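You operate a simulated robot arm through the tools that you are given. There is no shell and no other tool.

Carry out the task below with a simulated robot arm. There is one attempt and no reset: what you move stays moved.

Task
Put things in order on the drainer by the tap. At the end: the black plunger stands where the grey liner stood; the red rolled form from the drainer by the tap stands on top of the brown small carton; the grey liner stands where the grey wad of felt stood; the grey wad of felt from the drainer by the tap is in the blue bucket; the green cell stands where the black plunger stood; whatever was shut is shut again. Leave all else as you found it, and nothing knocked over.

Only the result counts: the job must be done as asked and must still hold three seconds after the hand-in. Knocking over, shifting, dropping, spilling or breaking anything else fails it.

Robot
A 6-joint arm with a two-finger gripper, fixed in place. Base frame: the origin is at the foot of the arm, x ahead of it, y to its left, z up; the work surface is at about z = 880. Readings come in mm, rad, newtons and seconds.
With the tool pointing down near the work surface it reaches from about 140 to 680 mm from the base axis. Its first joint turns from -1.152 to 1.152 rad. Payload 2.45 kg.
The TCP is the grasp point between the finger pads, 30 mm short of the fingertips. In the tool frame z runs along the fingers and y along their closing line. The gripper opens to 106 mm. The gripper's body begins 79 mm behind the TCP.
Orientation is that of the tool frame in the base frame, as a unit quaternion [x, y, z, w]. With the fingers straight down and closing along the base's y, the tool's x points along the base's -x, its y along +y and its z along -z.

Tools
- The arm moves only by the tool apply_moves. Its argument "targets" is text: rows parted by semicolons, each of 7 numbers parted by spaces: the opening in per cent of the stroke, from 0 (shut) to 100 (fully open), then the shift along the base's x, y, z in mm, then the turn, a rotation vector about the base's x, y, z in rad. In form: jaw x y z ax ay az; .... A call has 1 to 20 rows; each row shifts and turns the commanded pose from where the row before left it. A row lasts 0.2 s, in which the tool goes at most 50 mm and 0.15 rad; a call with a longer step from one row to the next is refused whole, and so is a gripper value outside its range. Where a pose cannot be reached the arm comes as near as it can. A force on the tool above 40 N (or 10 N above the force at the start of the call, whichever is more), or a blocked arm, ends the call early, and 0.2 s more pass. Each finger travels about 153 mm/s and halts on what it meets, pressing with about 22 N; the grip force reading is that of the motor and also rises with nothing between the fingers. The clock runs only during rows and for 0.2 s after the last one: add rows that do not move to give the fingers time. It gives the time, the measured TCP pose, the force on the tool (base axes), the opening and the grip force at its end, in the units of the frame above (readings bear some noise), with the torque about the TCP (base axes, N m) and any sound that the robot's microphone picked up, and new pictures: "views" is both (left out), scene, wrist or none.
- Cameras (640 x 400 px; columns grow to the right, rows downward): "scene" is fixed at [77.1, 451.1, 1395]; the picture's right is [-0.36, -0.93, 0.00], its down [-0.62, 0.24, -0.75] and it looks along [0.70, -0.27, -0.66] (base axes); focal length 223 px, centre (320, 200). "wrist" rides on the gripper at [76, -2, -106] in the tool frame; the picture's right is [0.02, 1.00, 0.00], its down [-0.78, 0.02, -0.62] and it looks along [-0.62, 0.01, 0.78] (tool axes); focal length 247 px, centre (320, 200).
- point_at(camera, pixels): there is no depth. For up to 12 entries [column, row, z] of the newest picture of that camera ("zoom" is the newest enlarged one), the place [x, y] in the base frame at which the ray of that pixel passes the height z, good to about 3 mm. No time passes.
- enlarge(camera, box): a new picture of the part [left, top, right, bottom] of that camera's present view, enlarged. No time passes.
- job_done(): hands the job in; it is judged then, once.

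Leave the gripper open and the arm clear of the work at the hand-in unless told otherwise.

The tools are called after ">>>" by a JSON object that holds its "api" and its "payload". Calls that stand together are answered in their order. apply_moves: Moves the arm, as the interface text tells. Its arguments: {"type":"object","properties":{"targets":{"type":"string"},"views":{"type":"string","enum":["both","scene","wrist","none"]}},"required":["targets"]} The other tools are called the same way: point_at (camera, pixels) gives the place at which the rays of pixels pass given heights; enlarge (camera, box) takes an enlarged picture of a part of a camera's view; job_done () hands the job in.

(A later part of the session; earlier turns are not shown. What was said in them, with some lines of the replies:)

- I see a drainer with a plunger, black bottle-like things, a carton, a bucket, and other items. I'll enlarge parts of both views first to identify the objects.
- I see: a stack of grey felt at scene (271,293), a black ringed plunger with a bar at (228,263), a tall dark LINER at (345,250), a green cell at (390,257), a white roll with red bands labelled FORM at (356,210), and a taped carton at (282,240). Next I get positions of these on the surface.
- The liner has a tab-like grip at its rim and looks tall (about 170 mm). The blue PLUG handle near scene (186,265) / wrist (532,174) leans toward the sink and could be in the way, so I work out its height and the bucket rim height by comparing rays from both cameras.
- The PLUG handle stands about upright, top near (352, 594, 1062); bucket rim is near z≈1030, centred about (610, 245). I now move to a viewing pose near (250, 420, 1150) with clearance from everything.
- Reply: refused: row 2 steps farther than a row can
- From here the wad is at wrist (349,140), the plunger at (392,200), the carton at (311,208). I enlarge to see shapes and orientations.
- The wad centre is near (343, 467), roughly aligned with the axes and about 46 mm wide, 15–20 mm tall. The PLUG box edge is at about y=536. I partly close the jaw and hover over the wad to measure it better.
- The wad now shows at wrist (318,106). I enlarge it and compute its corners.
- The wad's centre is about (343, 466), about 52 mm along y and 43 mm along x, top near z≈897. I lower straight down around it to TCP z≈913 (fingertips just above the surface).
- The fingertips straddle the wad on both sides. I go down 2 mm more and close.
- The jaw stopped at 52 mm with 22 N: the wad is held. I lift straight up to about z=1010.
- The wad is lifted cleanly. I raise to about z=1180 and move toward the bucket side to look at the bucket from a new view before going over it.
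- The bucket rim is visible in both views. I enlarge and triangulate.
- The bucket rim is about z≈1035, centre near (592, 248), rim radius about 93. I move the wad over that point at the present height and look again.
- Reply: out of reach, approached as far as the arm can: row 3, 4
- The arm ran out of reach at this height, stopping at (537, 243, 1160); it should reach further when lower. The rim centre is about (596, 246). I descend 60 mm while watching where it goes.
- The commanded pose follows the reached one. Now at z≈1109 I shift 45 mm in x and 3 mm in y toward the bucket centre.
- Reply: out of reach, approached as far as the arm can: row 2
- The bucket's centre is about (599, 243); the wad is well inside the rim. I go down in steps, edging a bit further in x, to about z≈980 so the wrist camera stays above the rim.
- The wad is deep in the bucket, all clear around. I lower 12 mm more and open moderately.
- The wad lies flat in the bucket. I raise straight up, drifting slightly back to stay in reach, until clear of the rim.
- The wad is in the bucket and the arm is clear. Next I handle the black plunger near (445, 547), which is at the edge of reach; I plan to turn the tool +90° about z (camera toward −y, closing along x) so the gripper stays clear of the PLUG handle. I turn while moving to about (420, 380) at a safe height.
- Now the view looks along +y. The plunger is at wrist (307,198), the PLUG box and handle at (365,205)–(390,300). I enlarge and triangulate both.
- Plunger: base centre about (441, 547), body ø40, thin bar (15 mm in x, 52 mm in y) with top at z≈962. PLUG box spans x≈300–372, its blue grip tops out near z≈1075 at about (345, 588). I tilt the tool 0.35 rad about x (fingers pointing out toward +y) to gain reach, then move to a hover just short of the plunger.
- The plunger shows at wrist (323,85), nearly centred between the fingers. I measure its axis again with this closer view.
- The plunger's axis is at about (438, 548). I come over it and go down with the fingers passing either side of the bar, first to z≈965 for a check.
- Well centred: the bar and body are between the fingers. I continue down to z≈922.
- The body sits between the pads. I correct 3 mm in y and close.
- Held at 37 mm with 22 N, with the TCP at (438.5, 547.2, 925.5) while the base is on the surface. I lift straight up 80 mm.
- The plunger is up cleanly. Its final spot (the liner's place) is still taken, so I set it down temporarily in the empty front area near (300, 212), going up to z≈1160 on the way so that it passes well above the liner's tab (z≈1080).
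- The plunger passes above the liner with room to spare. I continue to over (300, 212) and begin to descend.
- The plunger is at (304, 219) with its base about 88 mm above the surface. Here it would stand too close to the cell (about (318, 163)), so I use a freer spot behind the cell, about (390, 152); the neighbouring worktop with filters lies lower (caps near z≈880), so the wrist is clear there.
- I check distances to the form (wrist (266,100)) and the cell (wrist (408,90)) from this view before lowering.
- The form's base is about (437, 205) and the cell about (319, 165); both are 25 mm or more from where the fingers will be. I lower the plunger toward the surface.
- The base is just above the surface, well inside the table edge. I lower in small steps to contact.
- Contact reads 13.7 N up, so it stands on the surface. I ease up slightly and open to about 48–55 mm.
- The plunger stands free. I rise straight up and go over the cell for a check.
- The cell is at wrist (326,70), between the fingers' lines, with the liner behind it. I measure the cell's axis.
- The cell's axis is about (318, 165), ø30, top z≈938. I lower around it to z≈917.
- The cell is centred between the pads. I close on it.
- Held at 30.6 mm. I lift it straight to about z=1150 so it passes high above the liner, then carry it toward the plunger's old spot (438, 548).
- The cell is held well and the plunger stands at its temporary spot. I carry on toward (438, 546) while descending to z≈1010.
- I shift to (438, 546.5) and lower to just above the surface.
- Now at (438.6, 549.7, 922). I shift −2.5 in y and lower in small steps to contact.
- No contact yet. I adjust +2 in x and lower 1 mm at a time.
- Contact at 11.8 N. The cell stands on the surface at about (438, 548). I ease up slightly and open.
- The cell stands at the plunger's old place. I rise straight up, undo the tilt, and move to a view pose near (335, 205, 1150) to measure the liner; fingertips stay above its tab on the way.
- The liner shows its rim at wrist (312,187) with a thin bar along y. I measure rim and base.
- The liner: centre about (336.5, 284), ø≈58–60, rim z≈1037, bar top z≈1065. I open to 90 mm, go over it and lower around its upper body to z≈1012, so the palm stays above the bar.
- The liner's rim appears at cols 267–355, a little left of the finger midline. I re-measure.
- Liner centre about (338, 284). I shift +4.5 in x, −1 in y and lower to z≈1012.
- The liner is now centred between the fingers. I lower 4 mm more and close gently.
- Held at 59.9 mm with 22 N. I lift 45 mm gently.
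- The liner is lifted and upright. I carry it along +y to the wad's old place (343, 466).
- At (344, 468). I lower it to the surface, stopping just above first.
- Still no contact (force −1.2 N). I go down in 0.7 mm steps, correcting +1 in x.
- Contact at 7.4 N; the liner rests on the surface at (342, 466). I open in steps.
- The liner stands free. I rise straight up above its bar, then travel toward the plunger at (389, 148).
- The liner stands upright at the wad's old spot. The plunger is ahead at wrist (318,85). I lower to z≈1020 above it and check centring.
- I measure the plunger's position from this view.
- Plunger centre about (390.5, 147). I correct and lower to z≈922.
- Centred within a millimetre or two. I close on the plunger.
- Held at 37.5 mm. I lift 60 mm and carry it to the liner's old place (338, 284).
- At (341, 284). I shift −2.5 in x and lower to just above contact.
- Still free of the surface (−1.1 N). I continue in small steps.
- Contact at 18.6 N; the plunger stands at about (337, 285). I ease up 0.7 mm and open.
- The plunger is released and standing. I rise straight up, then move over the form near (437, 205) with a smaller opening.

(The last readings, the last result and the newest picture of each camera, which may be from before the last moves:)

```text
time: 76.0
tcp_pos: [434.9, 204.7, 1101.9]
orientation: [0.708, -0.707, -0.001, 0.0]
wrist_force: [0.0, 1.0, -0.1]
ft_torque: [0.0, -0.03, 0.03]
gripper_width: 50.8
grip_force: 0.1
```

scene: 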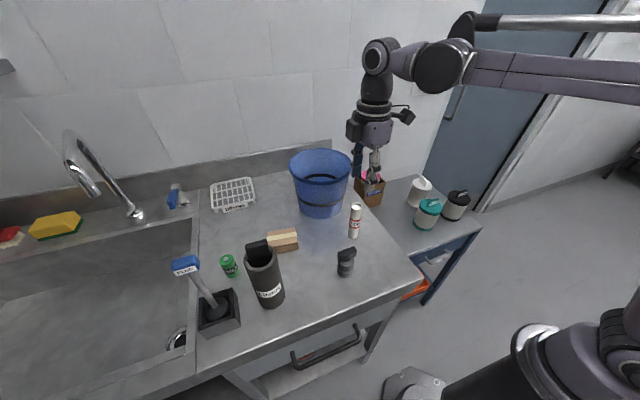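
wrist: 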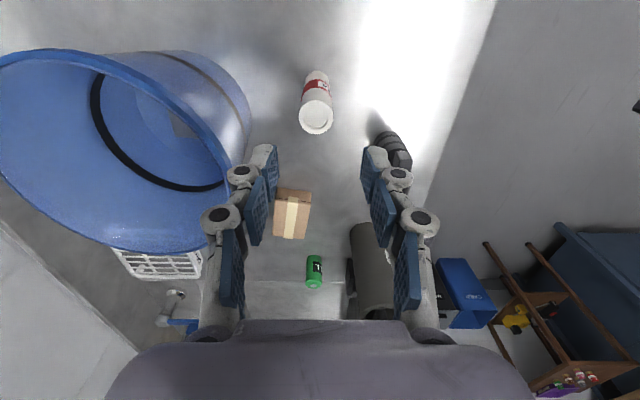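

All standing: plunger, liner, cell. The form's top is at wrist (316,119). I measure the form and the carton.

>>> {"api": "enlarge", "payload": {"camera": "wrist", "box": [250, 50, 380, 260]}}

>>> {"api": "point_at", "payload": {"camera": "wrist", "pixels": [[318, 71, 880], [305, 80, 880], [330, 78, 880], [316, 119, 990], [316, 119, 975], [298, 119, 990], [333, 119, 990], [279, 188, 915], [312, 192, 915], [304, 239, 915], [273, 236, 915]]}}

>>> {"api": "point_at", "payload": {"camera": "scene", "pixels": [[353, 239, 880], [357, 207, 980], [357, 207, 990], [266, 233, 915], [298, 231, 915], [269, 251, 880], [298, 246, 880]]}}

>>> {"api": "enlarge", "payload": {"camera": "scene", "box": [210, 190, 390, 310]}}

```text
1.90 times, centred on (315, 155) of wrist
```

zoom: 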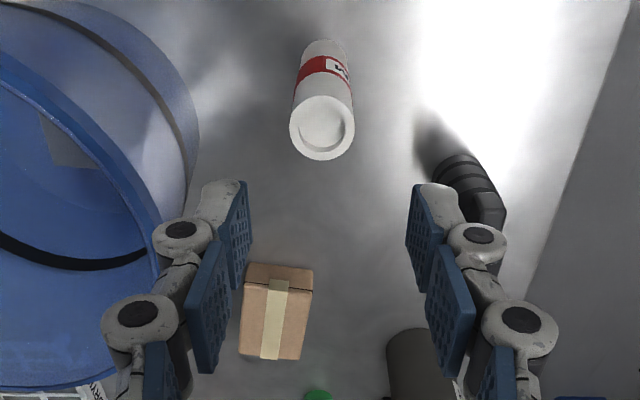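

```text
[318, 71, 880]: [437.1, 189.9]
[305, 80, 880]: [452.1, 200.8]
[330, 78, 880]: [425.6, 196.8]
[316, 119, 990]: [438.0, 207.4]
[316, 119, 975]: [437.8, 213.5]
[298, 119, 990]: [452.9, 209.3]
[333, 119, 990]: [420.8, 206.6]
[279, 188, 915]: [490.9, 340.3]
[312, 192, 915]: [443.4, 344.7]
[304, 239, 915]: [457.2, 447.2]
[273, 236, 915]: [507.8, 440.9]
```

```text
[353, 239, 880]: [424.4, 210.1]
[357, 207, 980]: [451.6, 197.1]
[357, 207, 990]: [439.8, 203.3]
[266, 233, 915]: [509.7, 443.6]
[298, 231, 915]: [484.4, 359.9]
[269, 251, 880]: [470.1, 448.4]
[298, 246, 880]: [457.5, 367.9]
```

```text
3.33 times, centred on (300, 250) of scene
```

zoom: 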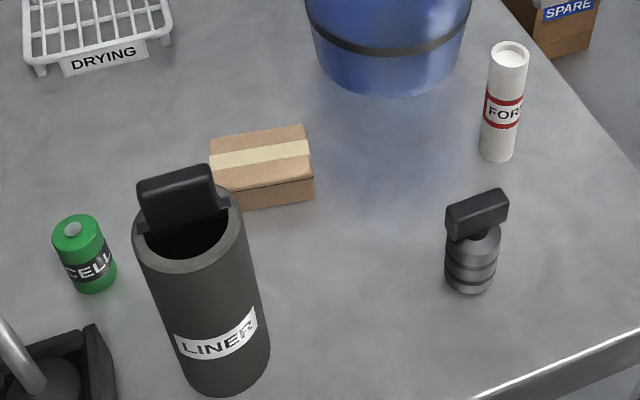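

Form: centre about (438, 206), ø29, top z≈992. Carton: top near z≈911, centre about (482, 406). I centre over the form and lower to z≈1030 to check alignment.

>>> {"api": "apply_moves", "payload": {"targets": "48 3 1.5 -25 0 0 0; 48 0 0 -25 0 0 0; 48 0 0 -20 0 0 0; 48 0 0 0 0 0 0", "views": "wrist"}}

```text
time: 77.0
tcp_pos: [440.2, 205.9, 1032.0]
orientation: [0.708, -0.706, 0.0, 0.001]
wrist_force: [0.3, 0.4, -0.5]
ft_torque: [0.04, 0.02, 0.01]
gripper_width: 51.0
grip_force: 0.1
```

wrist: 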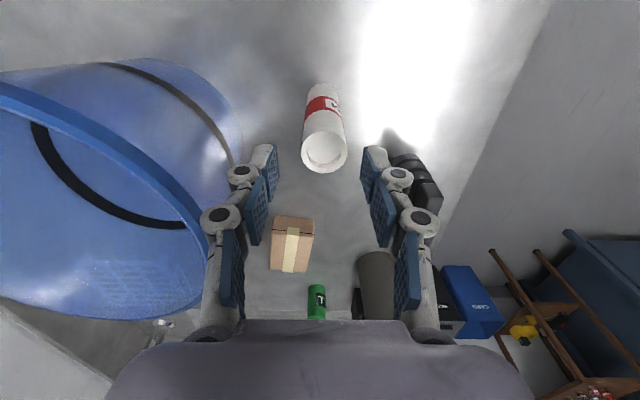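

The form sits about 2–3 mm toward −x of the midline. I correct and lower to z≈951.

>>> {"api": "apply_moves", "payload": {"targets": "48 -2.5 1 -20 0 0 0; 48 0 0 -25 0 0 0; 48 0 0 -25 0 0 0; 48 0 0 -10 0 0 0; 48 0 0 0 0 0 0", "views": "both"}}

```text
time: 78.2
tcp_pos: [438.0, 209.5, 952.1]
orientation: [0.708, -0.706, -0.001, 0.001]
wrist_force: [-1.0, -0.4, 0.2]
ft_torque: [-0.01, -0.02, -0.01]
gripper_width: 50.8
grip_force: 0.1
```

scene: 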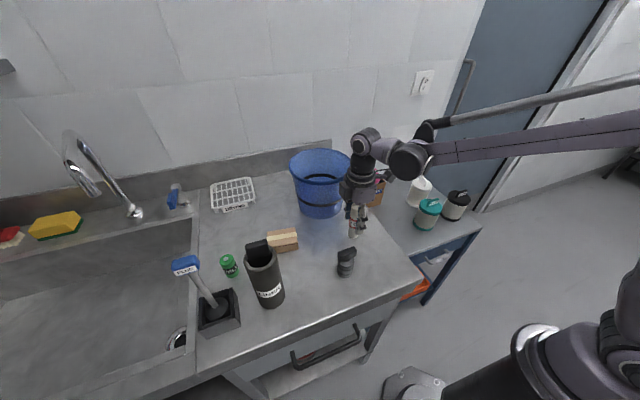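
wrist: 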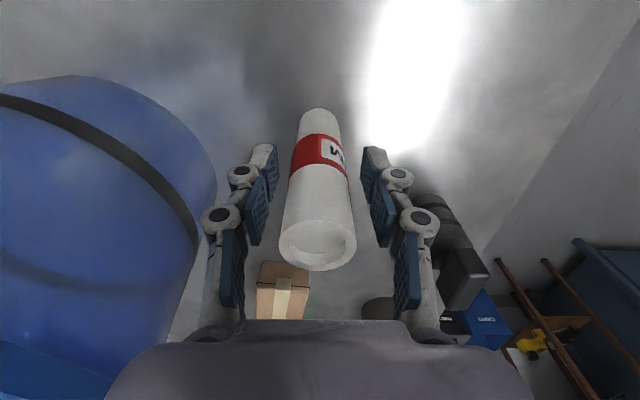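

The form is centred. I shift −2.5 in y and close.

>>> {"api": "apply_moves", "payload": {"targets": "48 0 -2.5 0 0 0 0; 36 0 0 0 0 0 0; 27 0 0 0 0 0 0; 10 0 0 0 0 0 0; 0 0 0 0 0 0 0; 0 0 0 0 0 0 0", "views": "wrist"}}

```text
time: 79.6
tcp_pos: [436.3, 206.3, 953.3]
orientation: [0.708, -0.707, 0.0, 0.001]
wrist_force: [0.4, -0.9, -0.4]
ft_torque: [0.0, -0.02, 0.0]
gripper_width: 28.3
grip_force: 21.3
```

wrist: 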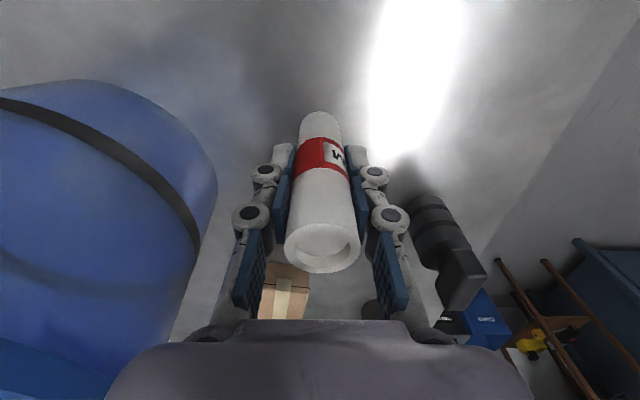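

Held at 28.3 mm. I lift about 90 mm and go along +y, keeping away from the bucket, then over toward the carton.

>>> {"api": "apply_moves", "payload": {"targets": "0 0 0 10 0 0 0; 0 0 0 30 0 0 0; 0 0 0 40 0 0 0; 0 0 0 10 0 0 0; 0 0 30 0 0 0 0; 0 0 40 0 0 0 0; 0 0 30 0 0 0 0; 0 0 0 0 0 0 0", "views": "both"}}

```text
time: 81.4
tcp_pos: [434.0, 307.0, 1039.8]
orientation: [0.708, -0.706, -0.002, 0.001]
wrist_force: [-0.8, -0.8, -1.4]
ft_torque: [0.0, 0.0, 0.02]
gripper_width: 28.3
grip_force: 21.8
```

scene: 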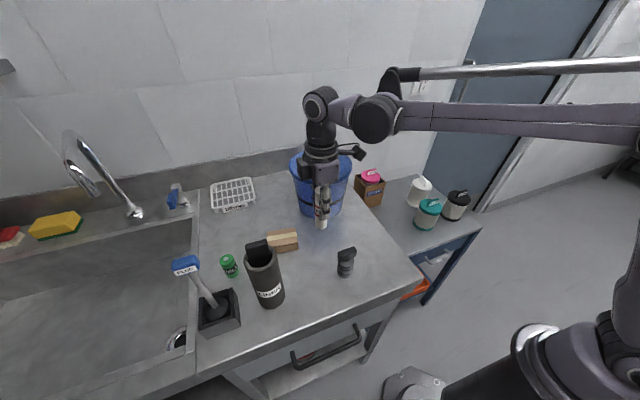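
wrist: 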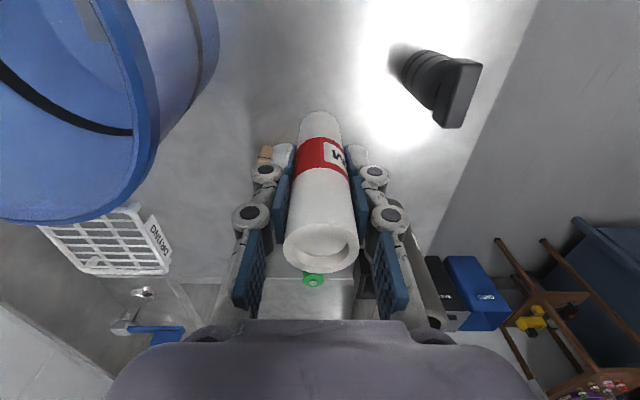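

The form hides the carton in the wrist view, so I use the scene view for the carton's corners.

>>> {"api": "enlarge", "payload": {"camera": "scene", "box": [250, 210, 330, 270]}}

>>> {"api": "point_at", "payload": {"camera": "scene", "pixels": [[266.7, 232.2, 912], [295.7, 227.3, 912], [298.2, 243, 912], [268.5, 247.3, 912], [298.2, 249.8, 880], [269.5, 254.3, 880]]}}

```text
6.67 times, centred on (290, 240) of scene
```

zoom: 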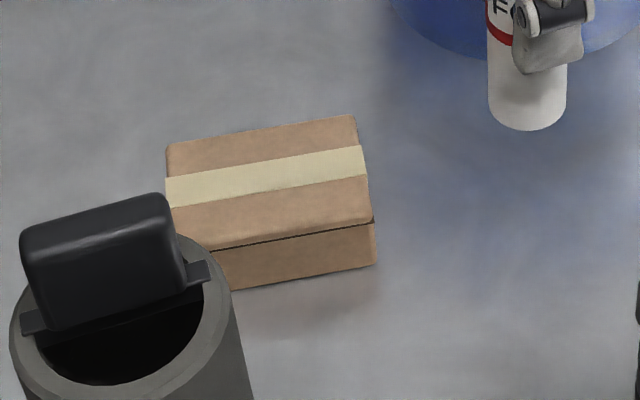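

```text
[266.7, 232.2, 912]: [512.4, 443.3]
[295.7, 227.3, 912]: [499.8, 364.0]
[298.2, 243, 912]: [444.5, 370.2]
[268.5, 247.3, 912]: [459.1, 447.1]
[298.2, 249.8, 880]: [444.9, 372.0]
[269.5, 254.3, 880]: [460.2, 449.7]
```

The carton's top corners (z=912) give its centre at about (479, 406). I move the form over that point, keeping its base about 55 mm above the carton.

>>> {"api": "apply_moves", "payload": {"targets": "0 12 24 0 0 0 0; 0 12 25 0 0 0 0; 0 12 25 0 0 0 0; 0 9 25 0 0 0 0; 0 0 0 0 0 0 0; 0 0 0 0 0 0 0", "views": "both"}}

```text
time: 82.8
tcp_pos: [481.6, 404.4, 1039.3]
orientation: [0.708, -0.707, 0.0, 0.0]
wrist_force: [-0.1, -0.3, 0.1]
ft_torque: [-0.02, 0.0, 0.0]
gripper_width: 28.2
grip_force: 22.2
```

scene: 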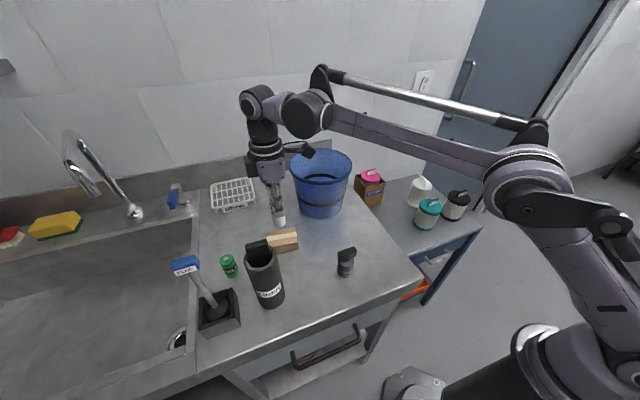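
wrist: 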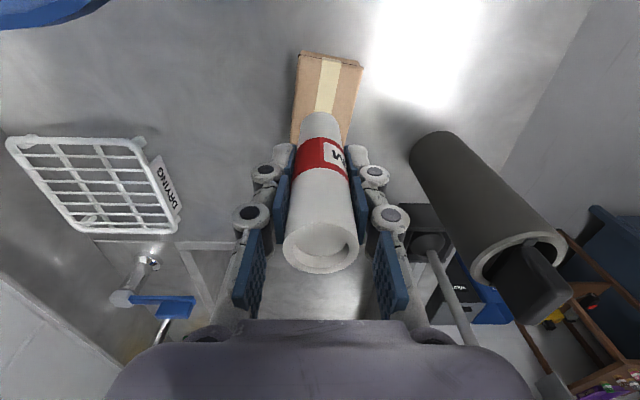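

The carton is right below/ahead at wrist (325,95). I check its near corners against the form's position.

>>> {"api": "point_at", "payload": {"camera": "wrist", "pixels": [[299, 56, 912], [363, 67, 912], [292, 140, 912], [345, 145, 912], [329, 60, 912]]}}

>>> {"api": "enlarge", "payload": {"camera": "wrist", "box": [260, 30, 400, 160]}}

```text
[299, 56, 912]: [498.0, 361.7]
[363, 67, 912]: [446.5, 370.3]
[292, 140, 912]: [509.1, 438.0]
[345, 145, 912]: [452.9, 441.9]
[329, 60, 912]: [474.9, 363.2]
```

```text
3.08 times, centred on (330, 95) of wrist
```

zoom: 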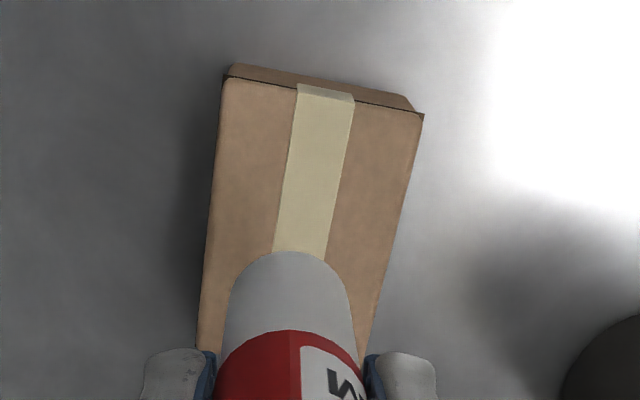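

Consistent: carton centre (479, 406). I shift −2 in x, +1 in y and lower until the form's base is a few mm above the carton.

>>> {"api": "apply_moves", "payload": {"targets": "0 -2 1 -20 0 0 0; 0 0 0 -15 0 0 0; 0 0 0 -10 0 0 0; 0 0 0 -3 0 0 0; 0 0 0 0 0 0 0", "views": "both"}}

```text
time: 84.0
tcp_pos: [480.4, 406.3, 991.6]
orientation: [0.708, -0.706, -0.001, 0.001]
wrist_force: [0.5, -1.3, 0.4]
ft_torque: [-0.02, 0.02, 0.02]
gripper_width: 28.2
grip_force: 22.2
```

scene: 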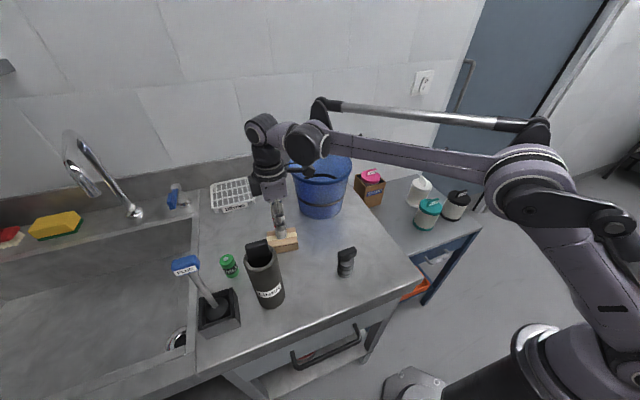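
wrist: 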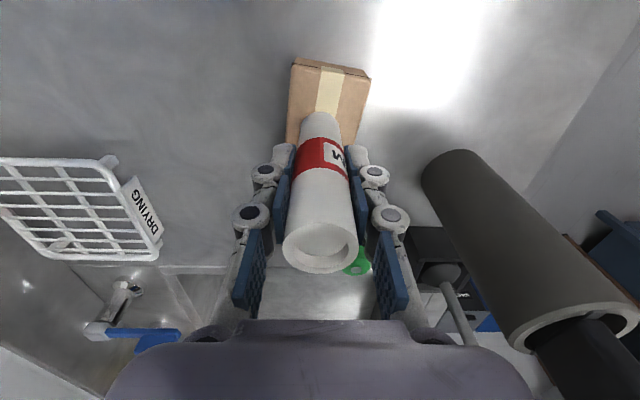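

The form's base is over the carton centre. I lower in small steps, watching the force.

>>> {"api": "apply_moves", "payload": {"targets": "0 -1 0 -2 0 0 0; 0 0 0 -1 0 0 0; 0 0 0 -1 0 0 0; 0 0 0 0 0 0 0", "views": "none"}}

```text
time: 85.0
tcp_pos: [479.0, 406.1, 988.7]
orientation: [0.708, -0.706, -0.001, 0.001]
wrist_force: [-0.2, 0.9, 0.0]
ft_torque: [0.02, -0.01, -0.02]
gripper_width: 28.0
grip_force: 21.9
```

>>> {"api": "apply_moves", "payload": {"targets": "0 0 0 -0.8 0 0 0; 0 0 0 -0.8 0 0 0; 0 0 0 0 0 0 0", "views": "none"}}

```text
time: 85.8
tcp_pos: [479.8, 404.7, 988.1]
orientation: [0.708, -0.706, -0.001, 0.0]
wrist_force: [-0.3, 1.6, 18.3]
ft_torque: [0.13, 0.03, 0.02]
gripper_width: 28.1
grip_force: 21.9
```

Contact at 18 N: the form rests on the carton. I ease up 0.7 mm and look before opening.

>>> {"api": "apply_moves", "payload": {"targets": "0 0 0 0.7 0 0 0; 0 0 0 0 0 0 0", "views": "both"}}

>>> {"api": "enlarge", "payload": {"camera": "scene", "box": [230, 180, 330, 280]}}

```text
time: 86.4
tcp_pos: [479.8, 404.8, 988.4]
orientation: [0.708, -0.707, 0.0, 0.001]
wrist_force: [-0.8, 0.0, 7.3]
ft_torque: [-0.04, 0.02, -0.02]
gripper_width: 28.1
grip_force: 22.1
```

scene: 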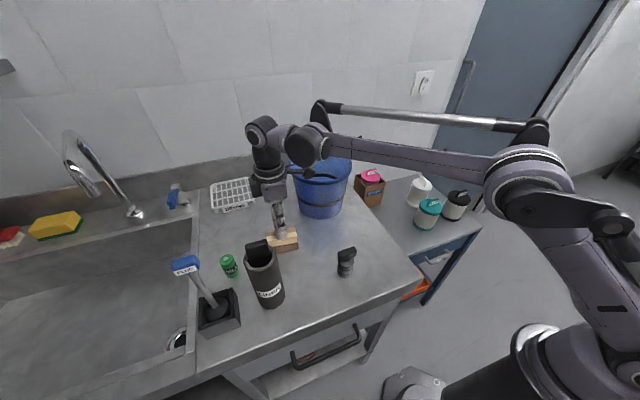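
wrist: 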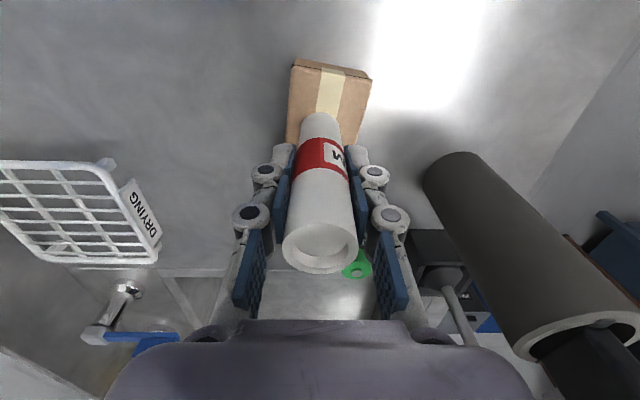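

```text
4.00 times, centred on (280, 230) of scene
```

zoom: 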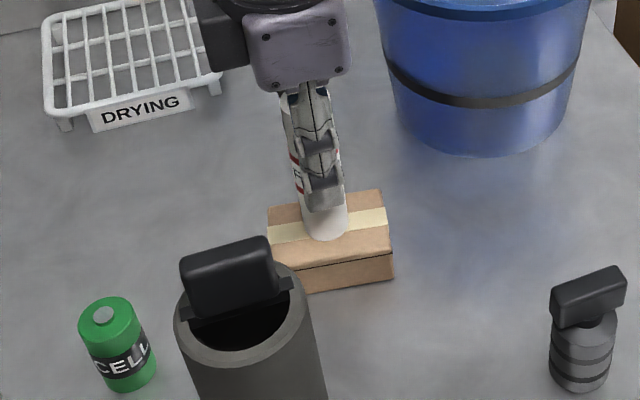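

The form stands on the carton's middle. I open slowly.

>>> {"api": "apply_moves", "payload": {"targets": "0 0 0 0.2 0 0 0; 30 0 0 0 0 0 0; 38 0 0 0 0 0 0; 48 0 0 0 0 0 0; 52 0 0 0 0 0 0; 52 0 0 0 0 0 0", "views": "both"}}

```text
time: 87.8
tcp_pos: [479.6, 406.0, 988.3]
orientation: [0.708, -0.707, -0.001, 0.001]
wrist_force: [0.2, 0.0, -0.6]
ft_torque: [-0.01, 0.01, 0.0]
gripper_width: 55.0
grip_force: 0.1
```

scene: 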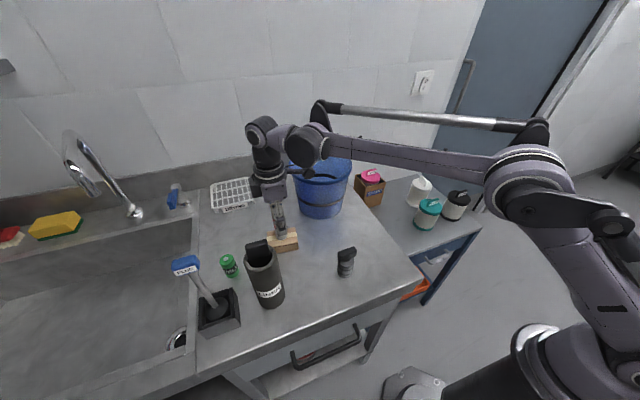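
wrist: 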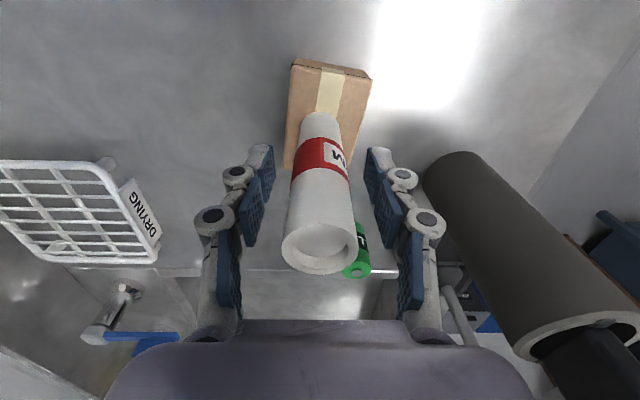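

The form stands on its own. I rise straight up until the fingertips clear its top (about z=1027).

>>> {"api": "apply_moves", "payload": {"targets": "52 0 0 20 0 0 0; 52 0 0 30 0 0 0; 52 0 0 30 0 0 0; 52 0 0 5 0 0 0; 52 0 0 0 0 0 0", "views": "both"}}

```text
time: 89.0
tcp_pos: [480.6, 404.7, 1075.0]
orientation: [0.708, -0.707, 0.0, 0.001]
wrist_force: [0.1, -0.3, -0.8]
ft_torque: [0.02, -0.03, -0.01]
gripper_width: 54.9
grip_force: 0.0
```

scene: 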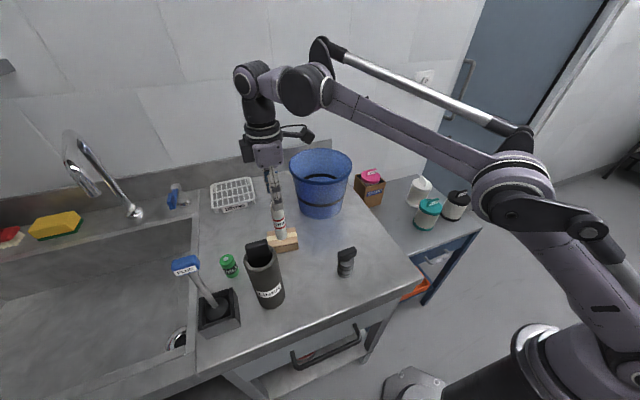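
wrist: 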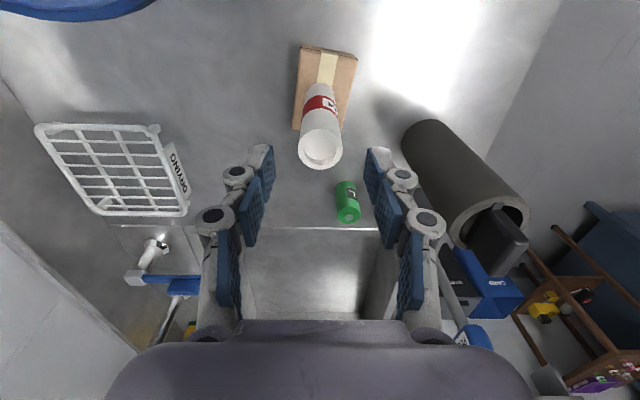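

The fingers are above the form. I retreat up and back toward the base, then look over everything.

>>> {"api": "apply_moves", "payload": {"targets": "52 -8 -10 14 0 0 0; 52 -14 -14 20 0 0 0; 52 -20 -15 25 0 0 0; 52 -25 -15 25 0 0 0; 52 -30 -15 20 0 0 0; 52 -30 -15 20 0 0 0; 52 -30 -15 20 0 0 0; 52 -30 -15 10 0 0 0; 100 0 0 0 0 0 0; 100 0 0 0 0 0 0", "views": "both"}}

```text
time: 91.2
tcp_pos: [292.7, 290.7, 1227.6]
orientation: [0.708, -0.706, 0.0, 0.001]
wrist_force: [0.0, -0.8, 0.7]
ft_torque: [-0.02, 0.03, 0.0]
gripper_width: 105.9
grip_force: 0.0
```

scene: 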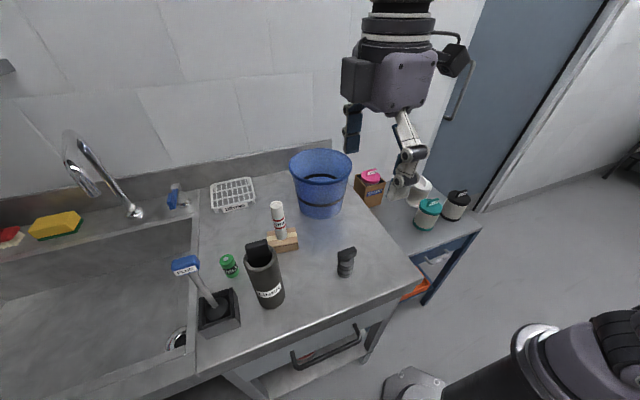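
wrist: 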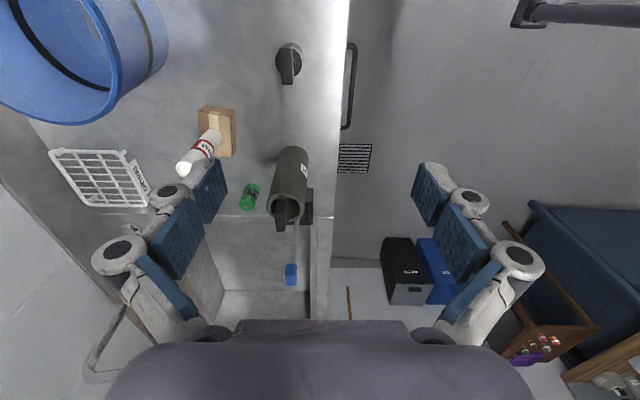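

Everything stands: form on carton, liner, cell and plunger in their new spots. I enlarge for a final check, including the bucket contents and drawer.

>>> {"api": "enlarge", "payload": {"camera": "scene", "box": [200, 180, 380, 320]}}

>>> {"api": "enlarge", "payload": {"camera": "wrist", "box": [60, 0, 340, 240]}}

>>> {"api": "enlarge", "payload": {"camera": "scene", "box": [230, 280, 460, 400]}}

>>> {"api": "point_at", "payload": {"camera": "scene", "pixels": [[270, 309, 880], [233, 277, 880], [345, 277, 880]]}}

```text
2.86 times, centred on (290, 250) of scene
```

zoom: 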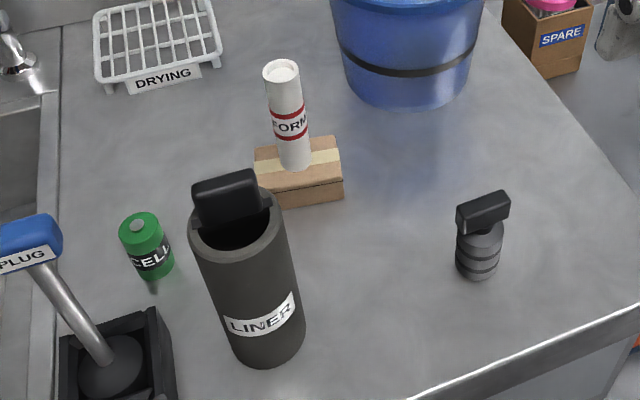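

```text
1.67 times, centred on (200, 120) of wrist
```

zoom: 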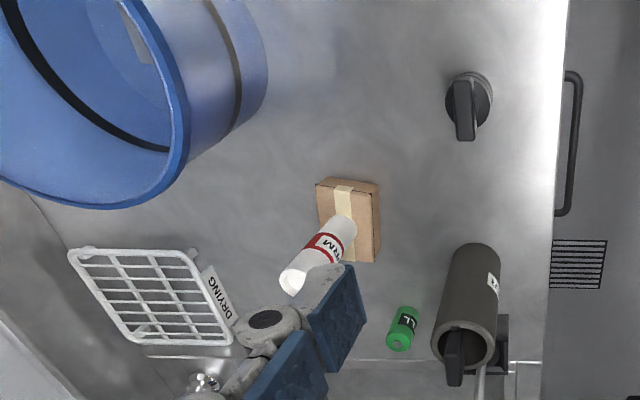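

```text
2.78 times, centred on (345, 340) of scene
```

zoom: 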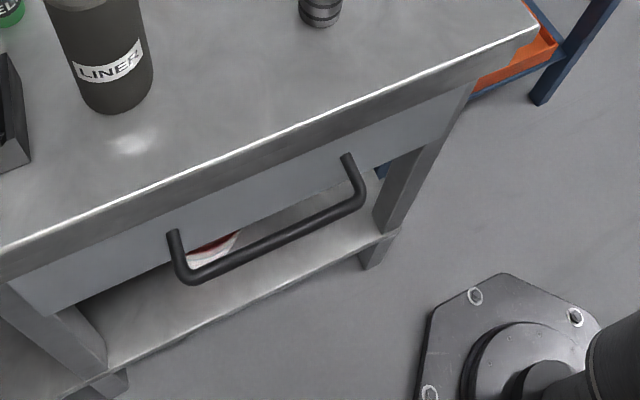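

```text
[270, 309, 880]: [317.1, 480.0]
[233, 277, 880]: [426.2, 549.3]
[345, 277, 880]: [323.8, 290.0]
```

Positions check out: liner base near (344, 469), cell (440, 545), plunger (341, 283). I see a small dark spot just below the cell in the scene zoom at (153,287) and check it.

>>> {"api": "enlarge", "payload": {"camera": "scene", "box": [215, 245, 255, 290]}}

>>> {"api": "enlarge", "payload": {"camera": "wrist", "box": [225, 165, 325, 235]}}

```text
8.89 times, centred on (235, 268) of scene
```

zoom: 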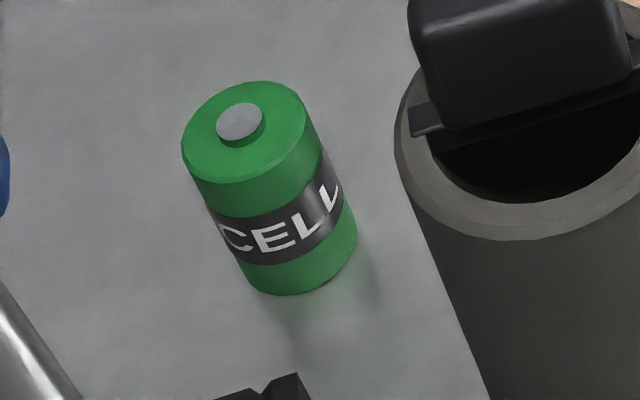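

```text
5.71 times, centred on (275, 200) of wrist
```

zoom: 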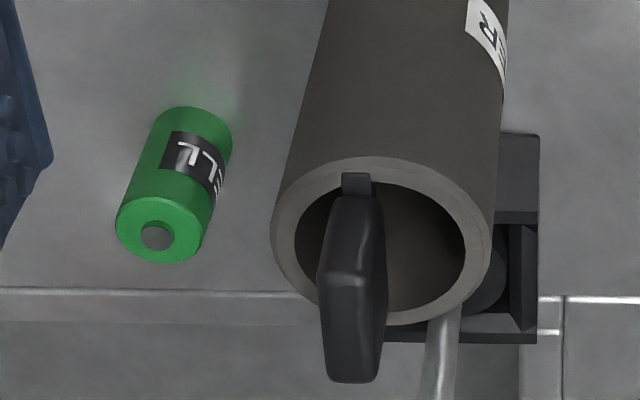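

The spot was only a reflection. The cell, liner, plunger and form all stand upright, and the felt wad is in the bucket. The drawers look as they did at the start, since nothing was opened. The gripper is open and the arm is clear, so I hand the job in.

>>> {"api": "job_done", "payload": {}}

```text
The job is handed in.
```

The job is done and handed in, and nothing was knocked over. The hand-in call only confirmed receipt, so I have no verdict yet.

| Item | Where it is now |
|---|---|
| Grey wad of felt | In the blue bucket; I let it drop the last few centimetres and it landed flat |
| Grey liner | Standing where the wad stood, about (344, 469) mm |
| Black plunger | Standing where the liner stood, about (340, 284) mm |
| Green cell | Standing where the plunger stood, about (439, 546) mm |
| Red rolled form | Standing upright in the middle of the brown small carton |

I took the "black plunger" to be the black ringed piece with the bar on top. The blue-handled piece marked PLUG stayed where it was.

No drawer was opened, so nothing needed shutting. The plunger stood briefly on a free spot behind the cell before it went to its final place. The gripper is open and the arm is clear of the work.
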